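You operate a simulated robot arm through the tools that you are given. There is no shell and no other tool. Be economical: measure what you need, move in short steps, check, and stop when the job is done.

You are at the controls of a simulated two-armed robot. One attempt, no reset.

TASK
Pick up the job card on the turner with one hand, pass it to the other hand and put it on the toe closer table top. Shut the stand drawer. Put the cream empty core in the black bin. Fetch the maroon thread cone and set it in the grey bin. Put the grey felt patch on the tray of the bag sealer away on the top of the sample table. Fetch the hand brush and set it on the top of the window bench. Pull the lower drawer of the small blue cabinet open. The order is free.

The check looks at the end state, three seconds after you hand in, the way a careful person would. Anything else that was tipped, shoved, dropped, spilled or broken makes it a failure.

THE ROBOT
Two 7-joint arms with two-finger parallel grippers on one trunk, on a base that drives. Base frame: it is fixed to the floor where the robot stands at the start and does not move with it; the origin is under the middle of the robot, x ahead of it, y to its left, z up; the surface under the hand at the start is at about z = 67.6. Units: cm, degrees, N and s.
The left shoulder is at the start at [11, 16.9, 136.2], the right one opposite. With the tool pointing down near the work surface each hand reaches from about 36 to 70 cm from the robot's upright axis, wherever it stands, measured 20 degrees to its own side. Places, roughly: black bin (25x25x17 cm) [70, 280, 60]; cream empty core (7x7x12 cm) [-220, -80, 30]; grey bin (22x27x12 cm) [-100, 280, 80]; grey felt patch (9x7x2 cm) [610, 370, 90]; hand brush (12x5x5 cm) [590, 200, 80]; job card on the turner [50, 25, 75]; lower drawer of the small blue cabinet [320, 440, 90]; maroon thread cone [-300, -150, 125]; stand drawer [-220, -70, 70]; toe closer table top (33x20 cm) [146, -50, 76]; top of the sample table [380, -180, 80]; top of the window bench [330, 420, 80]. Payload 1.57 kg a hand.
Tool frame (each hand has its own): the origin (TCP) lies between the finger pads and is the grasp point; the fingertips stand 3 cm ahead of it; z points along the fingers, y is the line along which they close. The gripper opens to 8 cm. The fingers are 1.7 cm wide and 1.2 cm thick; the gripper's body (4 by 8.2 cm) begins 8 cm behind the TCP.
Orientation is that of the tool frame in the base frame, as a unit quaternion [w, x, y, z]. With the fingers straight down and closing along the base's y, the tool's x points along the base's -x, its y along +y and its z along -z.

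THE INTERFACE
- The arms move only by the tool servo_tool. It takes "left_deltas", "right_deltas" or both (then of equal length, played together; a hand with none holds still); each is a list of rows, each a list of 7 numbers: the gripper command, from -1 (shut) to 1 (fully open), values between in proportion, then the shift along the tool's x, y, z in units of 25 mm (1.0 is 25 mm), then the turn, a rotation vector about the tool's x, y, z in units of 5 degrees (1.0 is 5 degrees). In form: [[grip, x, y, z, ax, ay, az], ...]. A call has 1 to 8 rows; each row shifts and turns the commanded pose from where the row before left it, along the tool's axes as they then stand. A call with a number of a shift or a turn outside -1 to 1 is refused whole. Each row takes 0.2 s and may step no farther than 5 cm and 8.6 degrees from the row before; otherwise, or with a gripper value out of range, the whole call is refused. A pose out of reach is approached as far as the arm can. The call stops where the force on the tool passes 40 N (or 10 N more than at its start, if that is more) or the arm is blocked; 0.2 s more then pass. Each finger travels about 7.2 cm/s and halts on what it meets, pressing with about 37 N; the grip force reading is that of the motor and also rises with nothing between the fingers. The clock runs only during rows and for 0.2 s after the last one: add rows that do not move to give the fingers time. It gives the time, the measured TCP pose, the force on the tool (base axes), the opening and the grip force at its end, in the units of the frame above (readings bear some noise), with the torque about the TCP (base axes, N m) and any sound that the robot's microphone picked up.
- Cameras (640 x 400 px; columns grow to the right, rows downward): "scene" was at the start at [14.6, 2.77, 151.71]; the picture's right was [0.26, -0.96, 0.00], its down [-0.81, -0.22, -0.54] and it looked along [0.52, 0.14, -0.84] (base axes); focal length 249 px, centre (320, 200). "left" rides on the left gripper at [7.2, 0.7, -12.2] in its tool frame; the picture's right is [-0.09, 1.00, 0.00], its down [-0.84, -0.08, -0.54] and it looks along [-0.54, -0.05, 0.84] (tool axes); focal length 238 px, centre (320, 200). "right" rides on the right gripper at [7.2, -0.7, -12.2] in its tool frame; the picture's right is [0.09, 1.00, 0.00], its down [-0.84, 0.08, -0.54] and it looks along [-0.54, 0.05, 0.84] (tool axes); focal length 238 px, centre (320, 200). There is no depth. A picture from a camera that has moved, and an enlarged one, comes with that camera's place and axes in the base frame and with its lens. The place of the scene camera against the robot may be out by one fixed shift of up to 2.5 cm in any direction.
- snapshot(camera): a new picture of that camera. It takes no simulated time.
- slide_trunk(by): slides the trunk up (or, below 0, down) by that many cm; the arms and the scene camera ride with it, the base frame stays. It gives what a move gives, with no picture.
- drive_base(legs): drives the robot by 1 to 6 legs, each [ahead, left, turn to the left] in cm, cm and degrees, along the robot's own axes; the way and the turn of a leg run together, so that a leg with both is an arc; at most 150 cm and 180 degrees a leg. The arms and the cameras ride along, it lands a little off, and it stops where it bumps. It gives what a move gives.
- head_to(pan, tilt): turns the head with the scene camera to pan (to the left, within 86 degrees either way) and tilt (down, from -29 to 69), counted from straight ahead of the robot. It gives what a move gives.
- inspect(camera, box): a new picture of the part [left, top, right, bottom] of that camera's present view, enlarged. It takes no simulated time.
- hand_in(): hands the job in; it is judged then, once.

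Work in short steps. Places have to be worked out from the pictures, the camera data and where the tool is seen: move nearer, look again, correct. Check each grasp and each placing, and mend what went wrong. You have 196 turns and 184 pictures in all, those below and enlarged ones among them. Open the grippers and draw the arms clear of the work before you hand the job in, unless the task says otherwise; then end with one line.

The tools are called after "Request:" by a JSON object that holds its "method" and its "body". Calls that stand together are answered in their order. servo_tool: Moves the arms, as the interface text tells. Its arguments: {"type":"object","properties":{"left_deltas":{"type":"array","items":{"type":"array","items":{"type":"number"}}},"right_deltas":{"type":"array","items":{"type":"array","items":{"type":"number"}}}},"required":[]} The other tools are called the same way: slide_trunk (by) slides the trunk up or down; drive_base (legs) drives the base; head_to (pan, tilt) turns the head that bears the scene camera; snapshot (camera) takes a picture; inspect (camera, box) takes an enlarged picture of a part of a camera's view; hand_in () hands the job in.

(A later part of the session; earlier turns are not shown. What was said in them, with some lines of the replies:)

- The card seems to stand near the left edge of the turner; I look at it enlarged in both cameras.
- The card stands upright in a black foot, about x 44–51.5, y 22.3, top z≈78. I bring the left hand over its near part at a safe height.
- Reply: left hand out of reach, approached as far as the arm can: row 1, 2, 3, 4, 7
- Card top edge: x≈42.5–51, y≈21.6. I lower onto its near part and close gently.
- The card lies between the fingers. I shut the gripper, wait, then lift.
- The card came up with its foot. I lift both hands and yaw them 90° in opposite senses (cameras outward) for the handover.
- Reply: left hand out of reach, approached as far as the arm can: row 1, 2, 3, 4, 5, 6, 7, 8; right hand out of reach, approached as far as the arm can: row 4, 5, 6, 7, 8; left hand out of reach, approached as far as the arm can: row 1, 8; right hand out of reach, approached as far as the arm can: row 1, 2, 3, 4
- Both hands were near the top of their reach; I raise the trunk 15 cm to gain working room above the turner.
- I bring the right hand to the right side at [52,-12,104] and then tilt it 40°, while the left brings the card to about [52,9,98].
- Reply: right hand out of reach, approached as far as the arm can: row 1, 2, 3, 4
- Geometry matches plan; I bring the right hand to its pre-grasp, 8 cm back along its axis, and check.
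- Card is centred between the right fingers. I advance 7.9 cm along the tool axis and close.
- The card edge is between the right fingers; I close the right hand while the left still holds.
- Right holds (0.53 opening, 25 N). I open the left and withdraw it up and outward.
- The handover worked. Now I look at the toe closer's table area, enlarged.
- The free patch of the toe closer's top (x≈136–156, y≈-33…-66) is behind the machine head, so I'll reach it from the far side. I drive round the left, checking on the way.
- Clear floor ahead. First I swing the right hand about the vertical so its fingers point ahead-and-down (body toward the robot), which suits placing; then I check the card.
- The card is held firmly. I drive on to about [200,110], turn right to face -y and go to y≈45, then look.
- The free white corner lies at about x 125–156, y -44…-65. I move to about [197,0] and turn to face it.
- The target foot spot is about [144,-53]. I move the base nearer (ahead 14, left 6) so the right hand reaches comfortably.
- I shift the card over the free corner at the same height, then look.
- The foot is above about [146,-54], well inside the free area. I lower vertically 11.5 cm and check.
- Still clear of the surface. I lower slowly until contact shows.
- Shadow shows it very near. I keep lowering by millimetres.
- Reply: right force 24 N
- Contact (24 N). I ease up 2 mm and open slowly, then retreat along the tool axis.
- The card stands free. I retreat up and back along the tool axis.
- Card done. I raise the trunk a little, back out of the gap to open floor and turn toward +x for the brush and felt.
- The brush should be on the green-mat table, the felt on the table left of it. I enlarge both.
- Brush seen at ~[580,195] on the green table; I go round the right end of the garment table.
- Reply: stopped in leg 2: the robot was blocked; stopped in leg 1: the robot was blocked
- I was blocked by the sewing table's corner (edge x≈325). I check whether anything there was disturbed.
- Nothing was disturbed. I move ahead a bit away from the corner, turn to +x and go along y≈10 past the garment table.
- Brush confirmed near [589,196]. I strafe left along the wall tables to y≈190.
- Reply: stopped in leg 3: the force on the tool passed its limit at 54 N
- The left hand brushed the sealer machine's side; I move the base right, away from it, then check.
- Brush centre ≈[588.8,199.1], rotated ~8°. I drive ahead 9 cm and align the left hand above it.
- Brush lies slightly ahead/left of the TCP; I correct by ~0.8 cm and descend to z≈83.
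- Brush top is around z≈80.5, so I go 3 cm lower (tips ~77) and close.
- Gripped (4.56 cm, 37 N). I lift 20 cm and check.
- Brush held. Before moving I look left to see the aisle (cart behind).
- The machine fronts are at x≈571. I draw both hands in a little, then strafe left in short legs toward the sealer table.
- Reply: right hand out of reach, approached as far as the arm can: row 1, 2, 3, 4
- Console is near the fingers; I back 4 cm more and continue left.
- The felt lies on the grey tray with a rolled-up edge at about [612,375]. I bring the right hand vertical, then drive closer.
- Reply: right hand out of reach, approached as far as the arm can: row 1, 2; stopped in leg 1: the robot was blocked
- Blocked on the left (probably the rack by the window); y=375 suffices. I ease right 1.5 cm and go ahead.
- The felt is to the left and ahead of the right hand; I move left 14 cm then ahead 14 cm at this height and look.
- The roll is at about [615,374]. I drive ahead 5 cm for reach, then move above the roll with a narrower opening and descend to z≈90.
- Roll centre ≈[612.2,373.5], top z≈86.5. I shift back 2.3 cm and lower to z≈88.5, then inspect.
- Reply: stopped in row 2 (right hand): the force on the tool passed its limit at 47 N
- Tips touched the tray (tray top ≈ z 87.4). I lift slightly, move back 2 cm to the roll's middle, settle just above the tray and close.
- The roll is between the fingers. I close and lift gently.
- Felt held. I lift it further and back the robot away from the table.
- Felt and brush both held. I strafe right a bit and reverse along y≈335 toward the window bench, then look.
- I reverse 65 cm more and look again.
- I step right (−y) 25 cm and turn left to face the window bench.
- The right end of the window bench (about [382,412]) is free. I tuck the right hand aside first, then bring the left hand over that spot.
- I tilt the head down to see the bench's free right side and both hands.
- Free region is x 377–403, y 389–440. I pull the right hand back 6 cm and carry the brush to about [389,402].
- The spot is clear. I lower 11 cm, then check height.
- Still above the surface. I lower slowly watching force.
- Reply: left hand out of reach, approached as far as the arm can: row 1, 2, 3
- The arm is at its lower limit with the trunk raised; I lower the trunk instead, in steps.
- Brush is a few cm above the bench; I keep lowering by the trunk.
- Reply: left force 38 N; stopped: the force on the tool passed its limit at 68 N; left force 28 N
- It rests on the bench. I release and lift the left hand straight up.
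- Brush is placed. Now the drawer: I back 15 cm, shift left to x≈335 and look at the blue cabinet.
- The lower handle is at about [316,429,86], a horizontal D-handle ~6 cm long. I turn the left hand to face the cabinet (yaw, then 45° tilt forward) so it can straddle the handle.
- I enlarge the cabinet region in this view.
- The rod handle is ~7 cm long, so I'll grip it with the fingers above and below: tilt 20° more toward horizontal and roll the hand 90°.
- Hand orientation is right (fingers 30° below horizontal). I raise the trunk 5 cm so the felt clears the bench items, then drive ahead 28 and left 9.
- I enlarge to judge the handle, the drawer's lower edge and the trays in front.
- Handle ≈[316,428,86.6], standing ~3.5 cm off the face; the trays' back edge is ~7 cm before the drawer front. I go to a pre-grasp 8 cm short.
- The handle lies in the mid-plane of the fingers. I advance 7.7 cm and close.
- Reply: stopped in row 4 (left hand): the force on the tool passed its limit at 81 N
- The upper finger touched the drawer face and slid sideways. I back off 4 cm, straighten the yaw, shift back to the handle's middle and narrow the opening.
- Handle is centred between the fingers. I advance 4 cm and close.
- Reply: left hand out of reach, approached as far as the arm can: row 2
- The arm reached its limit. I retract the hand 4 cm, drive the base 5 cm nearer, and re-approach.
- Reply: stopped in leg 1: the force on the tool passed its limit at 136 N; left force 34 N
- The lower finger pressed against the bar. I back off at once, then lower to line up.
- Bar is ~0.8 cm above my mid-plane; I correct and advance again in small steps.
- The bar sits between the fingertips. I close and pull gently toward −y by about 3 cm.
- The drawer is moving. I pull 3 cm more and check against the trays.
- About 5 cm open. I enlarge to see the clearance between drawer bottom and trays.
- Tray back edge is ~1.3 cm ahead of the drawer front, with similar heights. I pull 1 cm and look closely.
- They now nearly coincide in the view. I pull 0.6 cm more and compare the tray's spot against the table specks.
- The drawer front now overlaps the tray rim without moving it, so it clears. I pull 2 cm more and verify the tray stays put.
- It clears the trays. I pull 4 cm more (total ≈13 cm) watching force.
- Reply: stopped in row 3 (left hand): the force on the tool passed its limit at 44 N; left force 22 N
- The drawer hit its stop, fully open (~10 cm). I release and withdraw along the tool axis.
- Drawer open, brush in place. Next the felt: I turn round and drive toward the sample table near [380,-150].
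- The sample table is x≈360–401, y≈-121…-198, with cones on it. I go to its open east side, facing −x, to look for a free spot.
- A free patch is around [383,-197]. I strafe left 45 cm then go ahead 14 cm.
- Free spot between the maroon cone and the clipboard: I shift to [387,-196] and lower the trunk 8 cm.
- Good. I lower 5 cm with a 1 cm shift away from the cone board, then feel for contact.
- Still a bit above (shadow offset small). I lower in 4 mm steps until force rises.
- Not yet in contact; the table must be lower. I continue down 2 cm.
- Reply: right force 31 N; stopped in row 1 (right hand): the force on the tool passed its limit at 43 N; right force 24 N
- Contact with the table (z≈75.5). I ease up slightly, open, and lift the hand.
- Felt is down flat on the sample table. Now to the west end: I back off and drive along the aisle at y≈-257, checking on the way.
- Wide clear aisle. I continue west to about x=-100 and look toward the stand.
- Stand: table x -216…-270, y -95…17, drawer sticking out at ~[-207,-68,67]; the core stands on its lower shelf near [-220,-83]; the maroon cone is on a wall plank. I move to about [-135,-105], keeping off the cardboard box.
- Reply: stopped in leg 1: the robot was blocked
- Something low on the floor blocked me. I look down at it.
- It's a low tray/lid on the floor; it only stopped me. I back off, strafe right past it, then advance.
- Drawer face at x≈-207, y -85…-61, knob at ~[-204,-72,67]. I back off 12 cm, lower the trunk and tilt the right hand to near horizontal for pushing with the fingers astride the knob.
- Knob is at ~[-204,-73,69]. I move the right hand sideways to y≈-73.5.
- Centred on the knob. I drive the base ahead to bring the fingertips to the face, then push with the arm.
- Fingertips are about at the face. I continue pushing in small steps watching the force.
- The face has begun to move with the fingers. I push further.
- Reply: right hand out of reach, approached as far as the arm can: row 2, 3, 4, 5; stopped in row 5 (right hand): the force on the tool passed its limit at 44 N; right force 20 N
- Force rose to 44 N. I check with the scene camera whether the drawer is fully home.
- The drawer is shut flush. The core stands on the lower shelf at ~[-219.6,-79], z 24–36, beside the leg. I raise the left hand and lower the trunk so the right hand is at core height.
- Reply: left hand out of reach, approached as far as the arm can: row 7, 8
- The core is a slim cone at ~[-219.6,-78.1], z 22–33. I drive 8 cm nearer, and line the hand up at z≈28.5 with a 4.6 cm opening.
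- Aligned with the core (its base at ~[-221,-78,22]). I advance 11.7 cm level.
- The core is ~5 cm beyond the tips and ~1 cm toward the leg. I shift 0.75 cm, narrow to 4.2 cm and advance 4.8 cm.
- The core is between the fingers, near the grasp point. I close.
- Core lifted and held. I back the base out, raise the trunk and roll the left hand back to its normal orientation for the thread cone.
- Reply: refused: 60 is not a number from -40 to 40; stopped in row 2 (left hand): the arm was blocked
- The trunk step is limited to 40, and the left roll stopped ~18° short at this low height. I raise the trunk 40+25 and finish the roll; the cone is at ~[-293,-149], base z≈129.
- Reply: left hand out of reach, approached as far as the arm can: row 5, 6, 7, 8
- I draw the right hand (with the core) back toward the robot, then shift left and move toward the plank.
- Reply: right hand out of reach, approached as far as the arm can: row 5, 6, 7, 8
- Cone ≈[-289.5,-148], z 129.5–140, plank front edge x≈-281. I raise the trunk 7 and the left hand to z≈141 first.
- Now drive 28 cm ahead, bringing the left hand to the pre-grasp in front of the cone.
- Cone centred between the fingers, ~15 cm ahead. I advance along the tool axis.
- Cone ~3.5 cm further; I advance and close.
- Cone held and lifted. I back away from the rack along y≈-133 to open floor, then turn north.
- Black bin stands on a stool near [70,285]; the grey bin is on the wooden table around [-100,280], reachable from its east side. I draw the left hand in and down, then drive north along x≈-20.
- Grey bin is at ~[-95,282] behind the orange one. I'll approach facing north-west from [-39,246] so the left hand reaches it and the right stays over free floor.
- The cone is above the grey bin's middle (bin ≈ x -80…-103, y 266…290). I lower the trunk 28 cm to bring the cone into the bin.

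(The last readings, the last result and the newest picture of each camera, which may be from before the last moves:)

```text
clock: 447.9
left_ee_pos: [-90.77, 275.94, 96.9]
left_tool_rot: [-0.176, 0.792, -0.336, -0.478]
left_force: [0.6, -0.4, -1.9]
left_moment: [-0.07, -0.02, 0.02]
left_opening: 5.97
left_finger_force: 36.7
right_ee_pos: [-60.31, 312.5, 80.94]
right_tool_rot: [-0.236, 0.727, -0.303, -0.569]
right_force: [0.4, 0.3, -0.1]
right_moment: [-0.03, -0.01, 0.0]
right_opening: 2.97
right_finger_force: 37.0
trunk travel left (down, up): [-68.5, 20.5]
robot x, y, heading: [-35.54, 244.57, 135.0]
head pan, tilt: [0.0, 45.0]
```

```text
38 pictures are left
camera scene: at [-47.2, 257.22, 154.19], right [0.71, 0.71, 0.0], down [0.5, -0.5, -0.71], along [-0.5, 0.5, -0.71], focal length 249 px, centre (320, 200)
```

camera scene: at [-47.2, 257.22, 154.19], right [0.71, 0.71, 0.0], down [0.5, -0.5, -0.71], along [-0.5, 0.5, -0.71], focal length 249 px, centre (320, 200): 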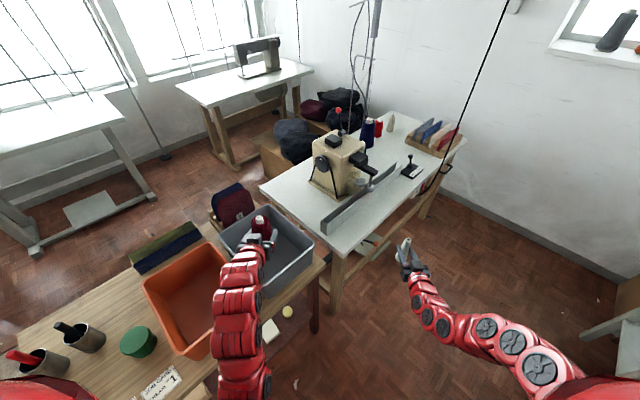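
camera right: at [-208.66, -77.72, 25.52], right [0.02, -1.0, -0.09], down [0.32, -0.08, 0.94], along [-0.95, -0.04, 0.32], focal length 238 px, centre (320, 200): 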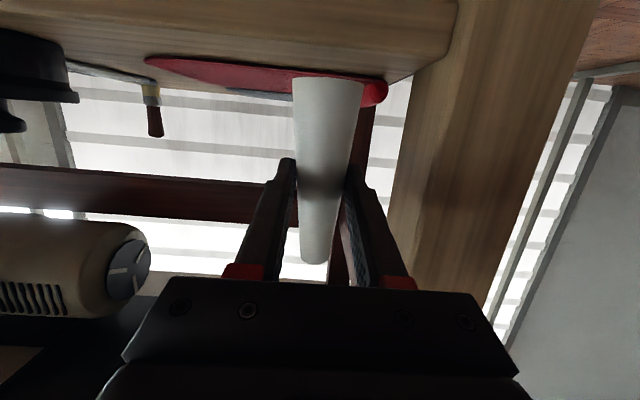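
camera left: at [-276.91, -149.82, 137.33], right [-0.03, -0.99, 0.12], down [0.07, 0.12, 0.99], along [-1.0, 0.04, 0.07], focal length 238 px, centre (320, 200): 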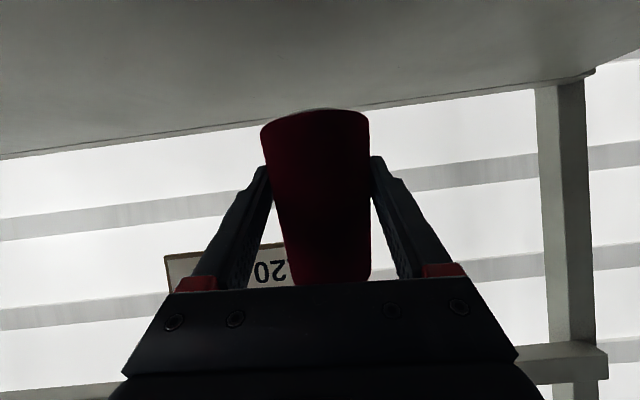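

The cone is well inside the bin outline. I lower 10 cm more and release.

Request:
{"method": "slide_trunk", "body": {"by": -10}}

Request:
{"method": "servo_tool", "body": {"left_deltas": [[-0.2, 0, 0, 0, 0, 0, 0], [0.6, 0, 0, 0, 0, 0, 0], [1, 0, 0, 0, 0, 0, 0], [1, 0, 0, 0, 0, 0, 0], [1, 0, 0, 0, 0, 0, 0]]}}

Request:
{"method": "inspect", "body": {"camera": "scene", "box": [180, 150, 340, 270]}}

```text
clock: 449.2
left_ee_pos: [-90.66, 276.02, 86.78]
left_tool_rot: [-0.177, 0.791, -0.336, -0.479]
left_force: [0.5, -0.3, -2.4]
left_moment: [-0.02, 0.02, -0.03]
left_opening: 5.96
left_finger_force: 36.7
right_ee_pos: [-60.25, 312.54, 70.97]
right_tool_rot: [-0.236, 0.726, -0.303, -0.57]
right_force: [-0.2, -0.3, -0.4]
right_moment: [0.0, -0.01, 0.0]
right_opening: 2.99
right_finger_force: 36.9
trunk travel left (down, up): [-58.5, 30.5]
robot x, y, heading: [-35.8, 244.9, 134.9]
head pan, tilt: [0.0, 45.0]
```

```text
clock: 450.4
left_ee_pos: [-90.57, 275.99, 86.68]
left_tool_rot: [-0.176, 0.792, -0.336, -0.479]
left_force: [0.5, 1.1, -0.4]
left_moment: [0.0, 0.02, 0.03]
left_opening: 7.99
left_finger_force: 0.1
right_ee_pos: [-60.29, 312.42, 70.94]
right_tool_rot: [-0.236, 0.727, -0.303, -0.569]
right_force: [0.4, 0.7, 0.3]
right_moment: [-0.03, -0.01, 0.01]
right_opening: 2.97
right_finger_force: 37.6
trunk travel left (down, up): [-58.5, 30.5]
robot x, y, heading: [-35.7, 244.87, 135.0]
head pan, tilt: [0.0, 45.0]
```

```text
3.33 times, centred on (260, 210) of scene
camera zoom: at [-47.19, 257.22, 144.19], right [0.71, 0.71, 0.0], down [0.5, -0.5, -0.71], along [-0.5, 0.5, -0.71], focal length 831 px, centre (520, 167)
```

zoom: 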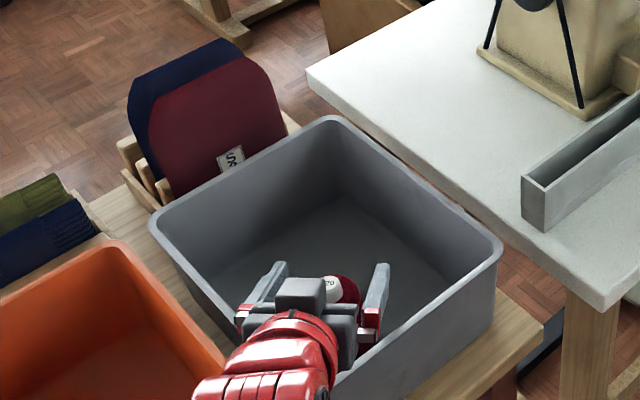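

The cone is in the grey bin. I raise the trunk straight up, then verify.

Request:
{"method": "slide_trunk", "body": {"by": 28}}

Request:
{"method": "inspect", "body": {"camera": "scene", "box": [180, 170, 340, 290]}}

```text
clock: 453.2
left_ee_pos: [-90.63, 275.94, 114.79]
left_tool_rot: [-0.176, 0.792, -0.336, -0.479]
left_force: [0.1, -0.3, 0.3]
left_moment: [-0.05, 0.01, 0.01]
left_opening: 8.0
left_finger_force: 0.0
right_ee_pos: [-60.2, 312.44, 98.87]
right_tool_rot: [-0.235, 0.727, -0.303, -0.57]
right_force: [1.1, 0.2, -0.3]
right_moment: [-0.03, 0.0, -0.04]
right_opening: 2.95
right_finger_force: 37.3
trunk travel left (down, up): [-86.5, 2.5]
robot x, y, heading: [-35.56, 244.6, 134.8]
head pan, tilt: [0.0, 45.0]
```

```text
3.33 times, centred on (260, 230) of scene
camera zoom: at [-47.19, 257.23, 172.19], right [0.71, 0.71, 0.0], down [0.5, -0.5, -0.71], along [-0.5, 0.5, -0.71], focal length 831 px, centre (520, 100)
```

zoom: 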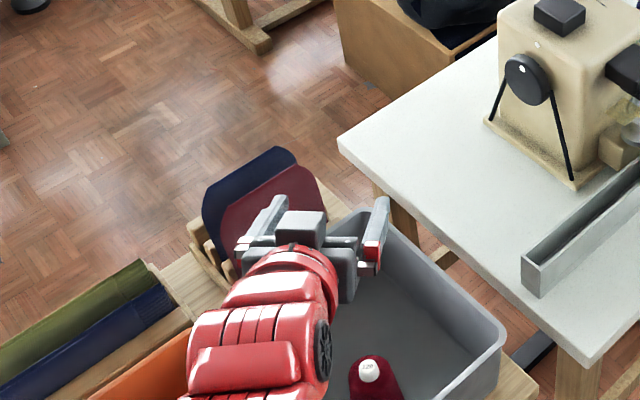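

Cone stands in the grey bin. Now the core: I back away, turn to face north and look at the black bin.

Request:
{"method": "drive_base", "body": {"legs": [[-35, 0, 0], [0, 0, -45], [0, -30, 0]]}}

Request:
{"method": "head_to", "body": {"pan": -25, "tilt": 38}}

Request:
{"method": "snapshot", "body": {"camera": "scene"}}

```text
clock: 458.9
left_ee_pos: [-4.52, 281.06, 114.86]
left_tool_rot: [0.346, -0.601, 0.615, 0.375]
left_force: [0.3, -0.5, -0.7]
left_moment: [-0.02, 0.03, 0.04]
left_opening: 8.01
left_finger_force: 0.1
right_ee_pos: [41.26, 285.3, 98.78]
right_tool_rot: [-0.428, 0.562, -0.551, -0.444]
right_force: [-13.9, 0.4, 1.3]
right_moment: [-0.1, -0.29, -0.54]
right_opening: 2.94
right_finger_force: 37.2
trunk travel left (down, up): [-86.5, 2.5]
robot x, y, heading: [11.45, 220.34, 89.7]
head pan, tilt: [0.0, 45.0]
stopped in leg 3: the force on the tool passed its limit at 65 N (the readings are from after the stop); the commanded pose is now the measured one
```

```text
clock: 459.8
left_ee_pos: [-5.02, 281.0, 114.8]
left_tool_rot: [0.347, -0.602, 0.614, 0.374]
left_force: [-0.4, 0.6, 0.9]
left_moment: [-0.02, -0.01, -0.01]
left_opening: 8.0
left_finger_force: 0.1
right_ee_pos: [41.28, 285.34, 98.92]
right_tool_rot: [-0.431, 0.56, -0.554, -0.439]
right_force: [-3.5, -0.2, 0.5]
right_moment: [-0.1, -0.12, -0.12]
right_opening: 2.94
right_finger_force: 36.8
trunk travel left (down, up): [-86.5, 2.5]
robot x, y, heading: [11.88, 219.81, 89.5]
head pan, tilt: [-25.0, 38.0]
```

```text
35 pictures are left
camera scene: at [15.32, 236.86, 173.21], right [0.9, -0.43, 0.0], down [-0.26, -0.56, -0.79], along [0.34, 0.71, -0.62], focal length 249 px, centre (320, 200)
```

scene: 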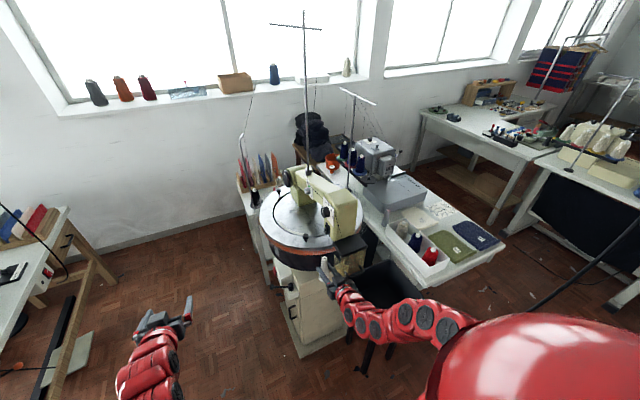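

The right hand touched the round machine; I back off at once and tuck the left hand. Black bin centre ≈[72,285].

Request:
{"method": "drive_base", "body": {"legs": [[0, 4, 0], [-28, 0, 0]]}}

Request:
{"method": "servo_tool", "body": {"left_deltas": [[0, 0.95, 0, -0.28, 0, 0, 0], [0, 0.95, 0, -0.28, 0, 0, 0], [0, 0.95, 0, -0.28, 0, 0, 0], [0, 0.95, 0, -0.28, 0, 0, 0], [0, 0.95, 0, -0.28, 0, 0, 0], [0, 0.95, 0, -0.28, 0, 0, 0], [0, 0.95, 0, -0.28, 0, 0, 0], [0, 0.95, 0, -0.28, 0, 0, 0]]}}

Request:
{"method": "drive_base", "body": {"legs": [[0, -37, 0]]}}

Request:
{"method": "snapshot", "body": {"camera": "scene"}}

Request:
{"method": "snapshot", "body": {"camera": "right"}}

```text
clock: 462.2
left_ee_pos: [-8.91, 253.88, 114.81]
left_tool_rot: [0.347, -0.602, 0.615, 0.374]
left_force: [-0.6, -0.3, -0.3]
left_moment: [0.01, 0.01, -0.01]
left_opening: 8.02
left_finger_force: 0.1
right_ee_pos: [37.37, 257.78, 98.78]
right_tool_rot: [-0.431, 0.56, -0.555, -0.439]
right_force: [1.1, -0.4, -0.3]
right_moment: [0.0, 0.0, 0.01]
right_opening: 2.99
right_finger_force: 37.2
trunk travel left (down, up): [-86.5, 2.5]
robot x, y, heading: [7.16, 192.77, 89.5]
head pan, tilt: [-25.0, 38.0]
```

```text
clock: 464.0
left_ee_pos: [-9.55, 240.94, 100.57]
left_tool_rot: [0.347, -0.601, 0.616, 0.373]
left_force: [0.6, -0.2, -0.7]
left_moment: [0.02, 0.0, -0.01]
left_opening: 4.01
left_finger_force: 0.0
left hand out of reach, approached as far as the arm can: row 1, 3
right_ee_pos: [37.3, 257.9, 98.86]
right_tool_rot: [-0.432, 0.559, -0.555, -0.439]
right_force: [0.1, -0.1, 0.9]
right_moment: [0.01, 0.02, -0.01]
right_opening: 2.95
right_finger_force: 36.9
trunk travel left (down, up): [-86.5, 2.5]
robot x, y, heading: [7.34, 192.72, 89.3]
head pan, tilt: [-25.0, 38.0]
```

```text
clock: 466.4
left_ee_pos: [28.33, 240.65, 100.46]
left_tool_rot: [0.347, -0.601, 0.616, 0.373]
left_force: [0.9, 0.6, -0.1]
left_moment: [-0.02, 0.0, -0.01]
left_opening: 4.0
left_finger_force: 0.1
right_ee_pos: [75.09, 257.47, 98.9]
right_tool_rot: [-0.432, 0.559, -0.556, -0.438]
right_force: [0.0, 0.0, -0.2]
right_moment: [0.01, 0.02, 0.02]
right_opening: 2.97
right_finger_force: 37.5
trunk travel left (down, up): [-86.5, 2.5]
robot x, y, heading: [44.99, 192.53, 89.6]
head pan, tilt: [-25.0, 38.0]
```

```text
34 pictures are left
camera scene: at [48.86, 209.11, 173.22], right [0.9, -0.43, 0.0], down [-0.27, -0.56, -0.79], along [0.34, 0.71, -0.62], focal length 249 px, centre (320, 200)
```

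scene: 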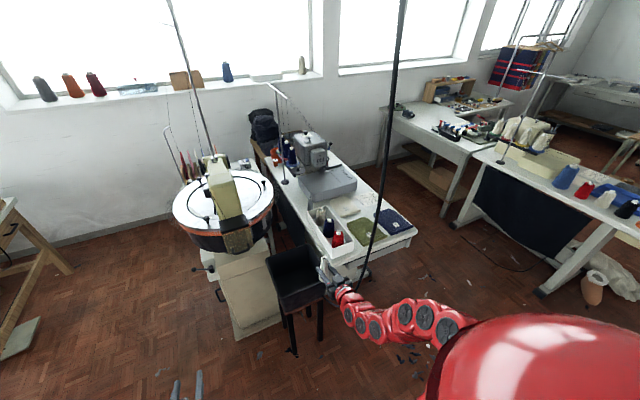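

```text
33 pictures are left
camera right: at [75.89, 243.88, 94.86], right [-1.0, -0.03, -0.09], down [-0.07, -0.32, 0.94], along [-0.06, 0.95, 0.32], focal length 238 px, centre (320, 200)
```

right: 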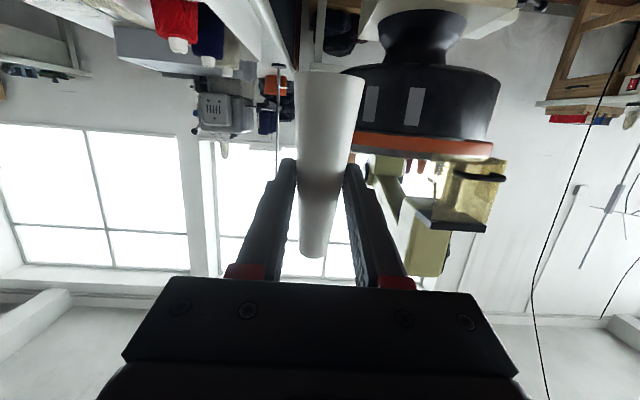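

The core is still held. A hanging cord ends near [80,243,106], so I lower the trunk 18 cm first, then shift left 7 and go ahead 19 to put the hand at ~[68,277].

Request:
{"method": "slide_trunk", "body": {"by": -18}}

Request:
{"method": "drive_base", "body": {"legs": [[0, 7, 0], [19, 0, 0]]}}

Request:
{"method": "snapshot", "body": {"camera": "scene"}}

```text
clock: 468.4
left_ee_pos: [28.33, 240.65, 82.44]
left_tool_rot: [0.347, -0.601, 0.615, 0.374]
left_force: [0.9, 0.5, -0.6]
left_moment: [-0.01, 0.02, 0.01]
left_opening: 4.0
left_finger_force: 0.0
right_ee_pos: [75.05, 257.48, 80.93]
right_tool_rot: [-0.431, 0.56, -0.555, -0.439]
right_force: [0.6, 0.0, 0.1]
right_moment: [0.0, -0.02, 0.01]
right_opening: 2.97
right_finger_force: 37.0
trunk travel left (down, up): [-68.5, 20.5]
robot x, y, heading: [45.11, 192.58, 89.4]
head pan, tilt: [-25.0, 38.0]
```

```text
clock: 470.5
left_ee_pos: [21.47, 259.1, 82.57]
left_tool_rot: [0.347, -0.601, 0.616, 0.373]
left_force: [-0.3, -0.6, 0.1]
left_moment: [0.0, 0.0, 0.0]
left_opening: 3.98
left_finger_force: 0.1
right_ee_pos: [68.14, 275.93, 80.92]
right_tool_rot: [-0.431, 0.56, -0.555, -0.439]
right_force: [0.6, -0.4, 0.3]
right_moment: [-0.03, 0.03, 0.02]
right_opening: 2.97
right_finger_force: 36.6
trunk travel left (down, up): [-68.5, 20.5]
robot x, y, heading: [38.71, 211.05, 89.2]
head pan, tilt: [-25.0, 38.0]
```

```text
32 pictures are left
camera scene: at [42.02, 227.58, 155.21], right [0.9, -0.43, 0.0], down [-0.27, -0.56, -0.79], along [0.34, 0.71, -0.62], focal length 249 px, centre (320, 200)
```

scene: 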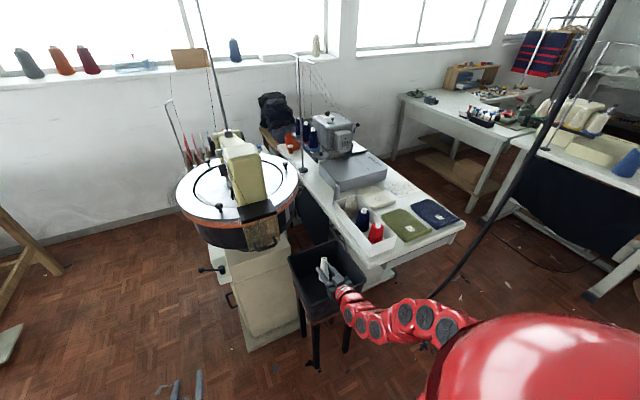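

Bin centre ≈[71,284]. I go 4 cm further ahead and lower 9 cm.

Request:
{"method": "drive_base", "body": {"legs": [[4, -1.5, 0]]}}

Request:
{"method": "slide_trunk", "body": {"by": -8.5}}

Request:
{"method": "inspect", "body": {"camera": "scene", "box": [240, 180, 420, 320]}}

```text
clock: 471.4
left_ee_pos: [22.85, 263.04, 82.47]
left_tool_rot: [0.348, -0.601, 0.615, 0.374]
left_force: [0.1, -0.3, 0.0]
left_moment: [0.0, 0.0, 0.01]
left_opening: 4.03
left_finger_force: 0.1
right_ee_pos: [69.53, 279.83, 81.03]
right_tool_rot: [-0.432, 0.559, -0.556, -0.438]
right_force: [0.2, -0.2, 0.4]
right_moment: [0.03, 0.01, -0.01]
right_opening: 2.94
right_finger_force: 36.7
trunk travel left (down, up): [-68.5, 20.5]
robot x, y, heading: [39.67, 214.46, 89.4]
head pan, tilt: [-25.0, 38.0]
```

```text
clock: 472.6
left_ee_pos: [22.91, 263.02, 74.04]
left_tool_rot: [0.347, -0.602, 0.614, 0.374]
left_force: [-0.2, -0.1, -0.1]
left_moment: [-0.02, 0.0, 0.03]
left_opening: 4.0
left_finger_force: 0.1
right_ee_pos: [69.6, 279.92, 72.37]
right_tool_rot: [-0.431, 0.561, -0.554, -0.44]
right_force: [0.1, -0.2, -0.2]
right_moment: [-0.02, 0.01, 0.02]
right_opening: 2.94
right_finger_force: 37.1
trunk travel left (down, up): [-60.0, 29.0]
robot x, y, heading: [39.82, 214.78, 89.1]
head pan, tilt: [-25.0, 38.0]
```

```text
2.86 times, centred on (330, 250) of scene
camera zoom: at [43.51, 231.42, 146.72], right [0.9, -0.43, 0.0], down [-0.27, -0.56, -0.79], along [0.34, 0.71, -0.62], focal length 712 px, centre (291, 57)
```

zoom: 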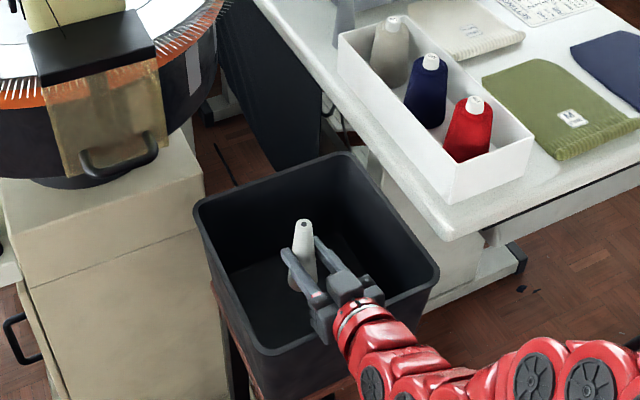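

The core is inside the bin's outline. I release it.

Request:
{"method": "servo_tool", "body": {"right_deltas": [[-0.4, 0, 0, 0, 0, 0, 0], [0.2, 0, 0, 0, 0, 0, 0], [0.6, 0, 0, 0, 0, 0, 0], [0.6, 0, 0, 0, 0, 0, 0], [0.6, 0, 0, 0, 0, 0, 0]]}}

Request:
{"method": "slide_trunk", "body": {"by": 8}}

Request:
{"method": "drive_base", "body": {"legs": [[-45, 0, 0]]}}

Request:
{"method": "inspect", "body": {"camera": "scene", "box": [220, 150, 400, 290]}}

```text
clock: 473.8
left_ee_pos: [22.75, 263.04, 73.95]
left_tool_rot: [0.347, -0.601, 0.615, 0.373]
left_force: [0.0, -0.6, -0.8]
left_moment: [0.01, -0.04, 0.01]
left_opening: 3.98
left_finger_force: 0.1
right_ee_pos: [69.7, 279.81, 72.35]
right_tool_rot: [-0.432, 0.559, -0.555, -0.439]
right_force: [0.1, -0.3, 0.1]
right_moment: [0.03, 0.03, -0.02]
right_opening: 6.39
right_finger_force: 0.1
trunk travel left (down, up): [-60.0, 29.0]
robot x, y, heading: [40.02, 214.89, 89.5]
head pan, tilt: [-25.0, 38.0]
```

```text
clock: 475.0
left_ee_pos: [22.9, 263.05, 82.0]
left_tool_rot: [0.347, -0.601, 0.615, 0.374]
left_force: [0.1, -0.2, -0.3]
left_moment: [0.01, -0.01, 0.0]
left_opening: 4.0
left_finger_force: 0.1
right_ee_pos: [69.64, 279.77, 80.29]
right_tool_rot: [-0.431, 0.56, -0.555, -0.439]
right_force: [-0.4, -0.8, -0.1]
right_moment: [-0.02, -0.02, -0.01]
right_opening: 6.39
right_finger_force: 0.1
trunk travel left (down, up): [-68.0, 21.0]
robot x, y, heading: [40.06, 214.96, 89.6]
head pan, tilt: [-25.0, 38.0]
```

```text
clock: 477.7
left_ee_pos: [22.04, 217.22, 81.96]
left_tool_rot: [0.343, -0.607, 0.61, 0.376]
left_force: [-1.1, -0.3, 0.0]
left_moment: [-0.02, 0.03, -0.01]
left_opening: 4.0
left_finger_force: 0.1
right_ee_pos: [68.45, 234.83, 80.42]
right_tool_rot: [-0.427, 0.565, -0.549, -0.443]
right_force: [-0.1, -0.4, -0.2]
right_moment: [-0.01, 0.0, 0.0]
right_opening: 6.36
right_finger_force: 0.0
trunk travel left (down, up): [-68.0, 21.0]
robot x, y, heading: [39.74, 169.3, 90.0]
head pan, tilt: [-25.0, 38.0]
```

```text
2.86 times, centred on (310, 220) of scene
camera zoom: at [43.26, 186.06, 154.72], right [0.91, -0.41, 0.0], down [-0.26, -0.56, -0.79], along [0.33, 0.72, -0.62], focal length 712 px, centre (349, 143)
```

zoom: 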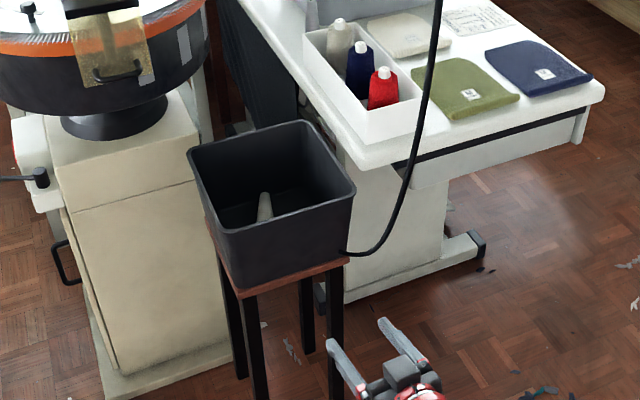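

The core sits in the black bin, and nothing around it was disturbed. I open both grippers fully, clear of everything, and then hand in.

Request:
{"method": "servo_tool", "body": {"left_deltas": [[1, 0, 0, 0, 0, 0, 0], [1, 0, 0, 0, 0, 0, 0], [1, 0, 0, 0, 0, 0, 0]], "right_deltas": [[1, 0, 0, 0, 0, 0, 0], [1, 0, 0, 0, 0, 0, 0], [1, 0, 0, 0, 0, 0, 0]]}}

Request:
{"method": "hand_in", "body": {}}

```text
clock: 478.5
left_ee_pos: [22.0, 217.23, 81.95]
left_tool_rot: [0.344, -0.607, 0.61, 0.376]
left_force: [0.0, 0.0, -1.2]
left_moment: [-0.01, 0.03, 0.05]
left_opening: 7.99
left_finger_force: 0.0
right_ee_pos: [68.43, 234.97, 80.39]
right_tool_rot: [-0.428, 0.565, -0.55, -0.443]
right_force: [0.7, -0.7, 0.0]
right_moment: [0.05, -0.01, -0.01]
right_opening: 8.0
right_finger_force: 0.0
trunk travel left (down, up): [-68.0, 21.0]
robot x, y, heading: [40.05, 169.39, 90.6]
head pan, tilt: [-25.0, 38.0]
```

```text
The job is handed in.
```

All seven tasks are done and handed in. On the way the robot bumped the sewing table, something by the window and a low tray on the floor, and a hand touched two machines; I saw nothing tipped or out of place, but I couldn't rule out that the tray moved slightly.
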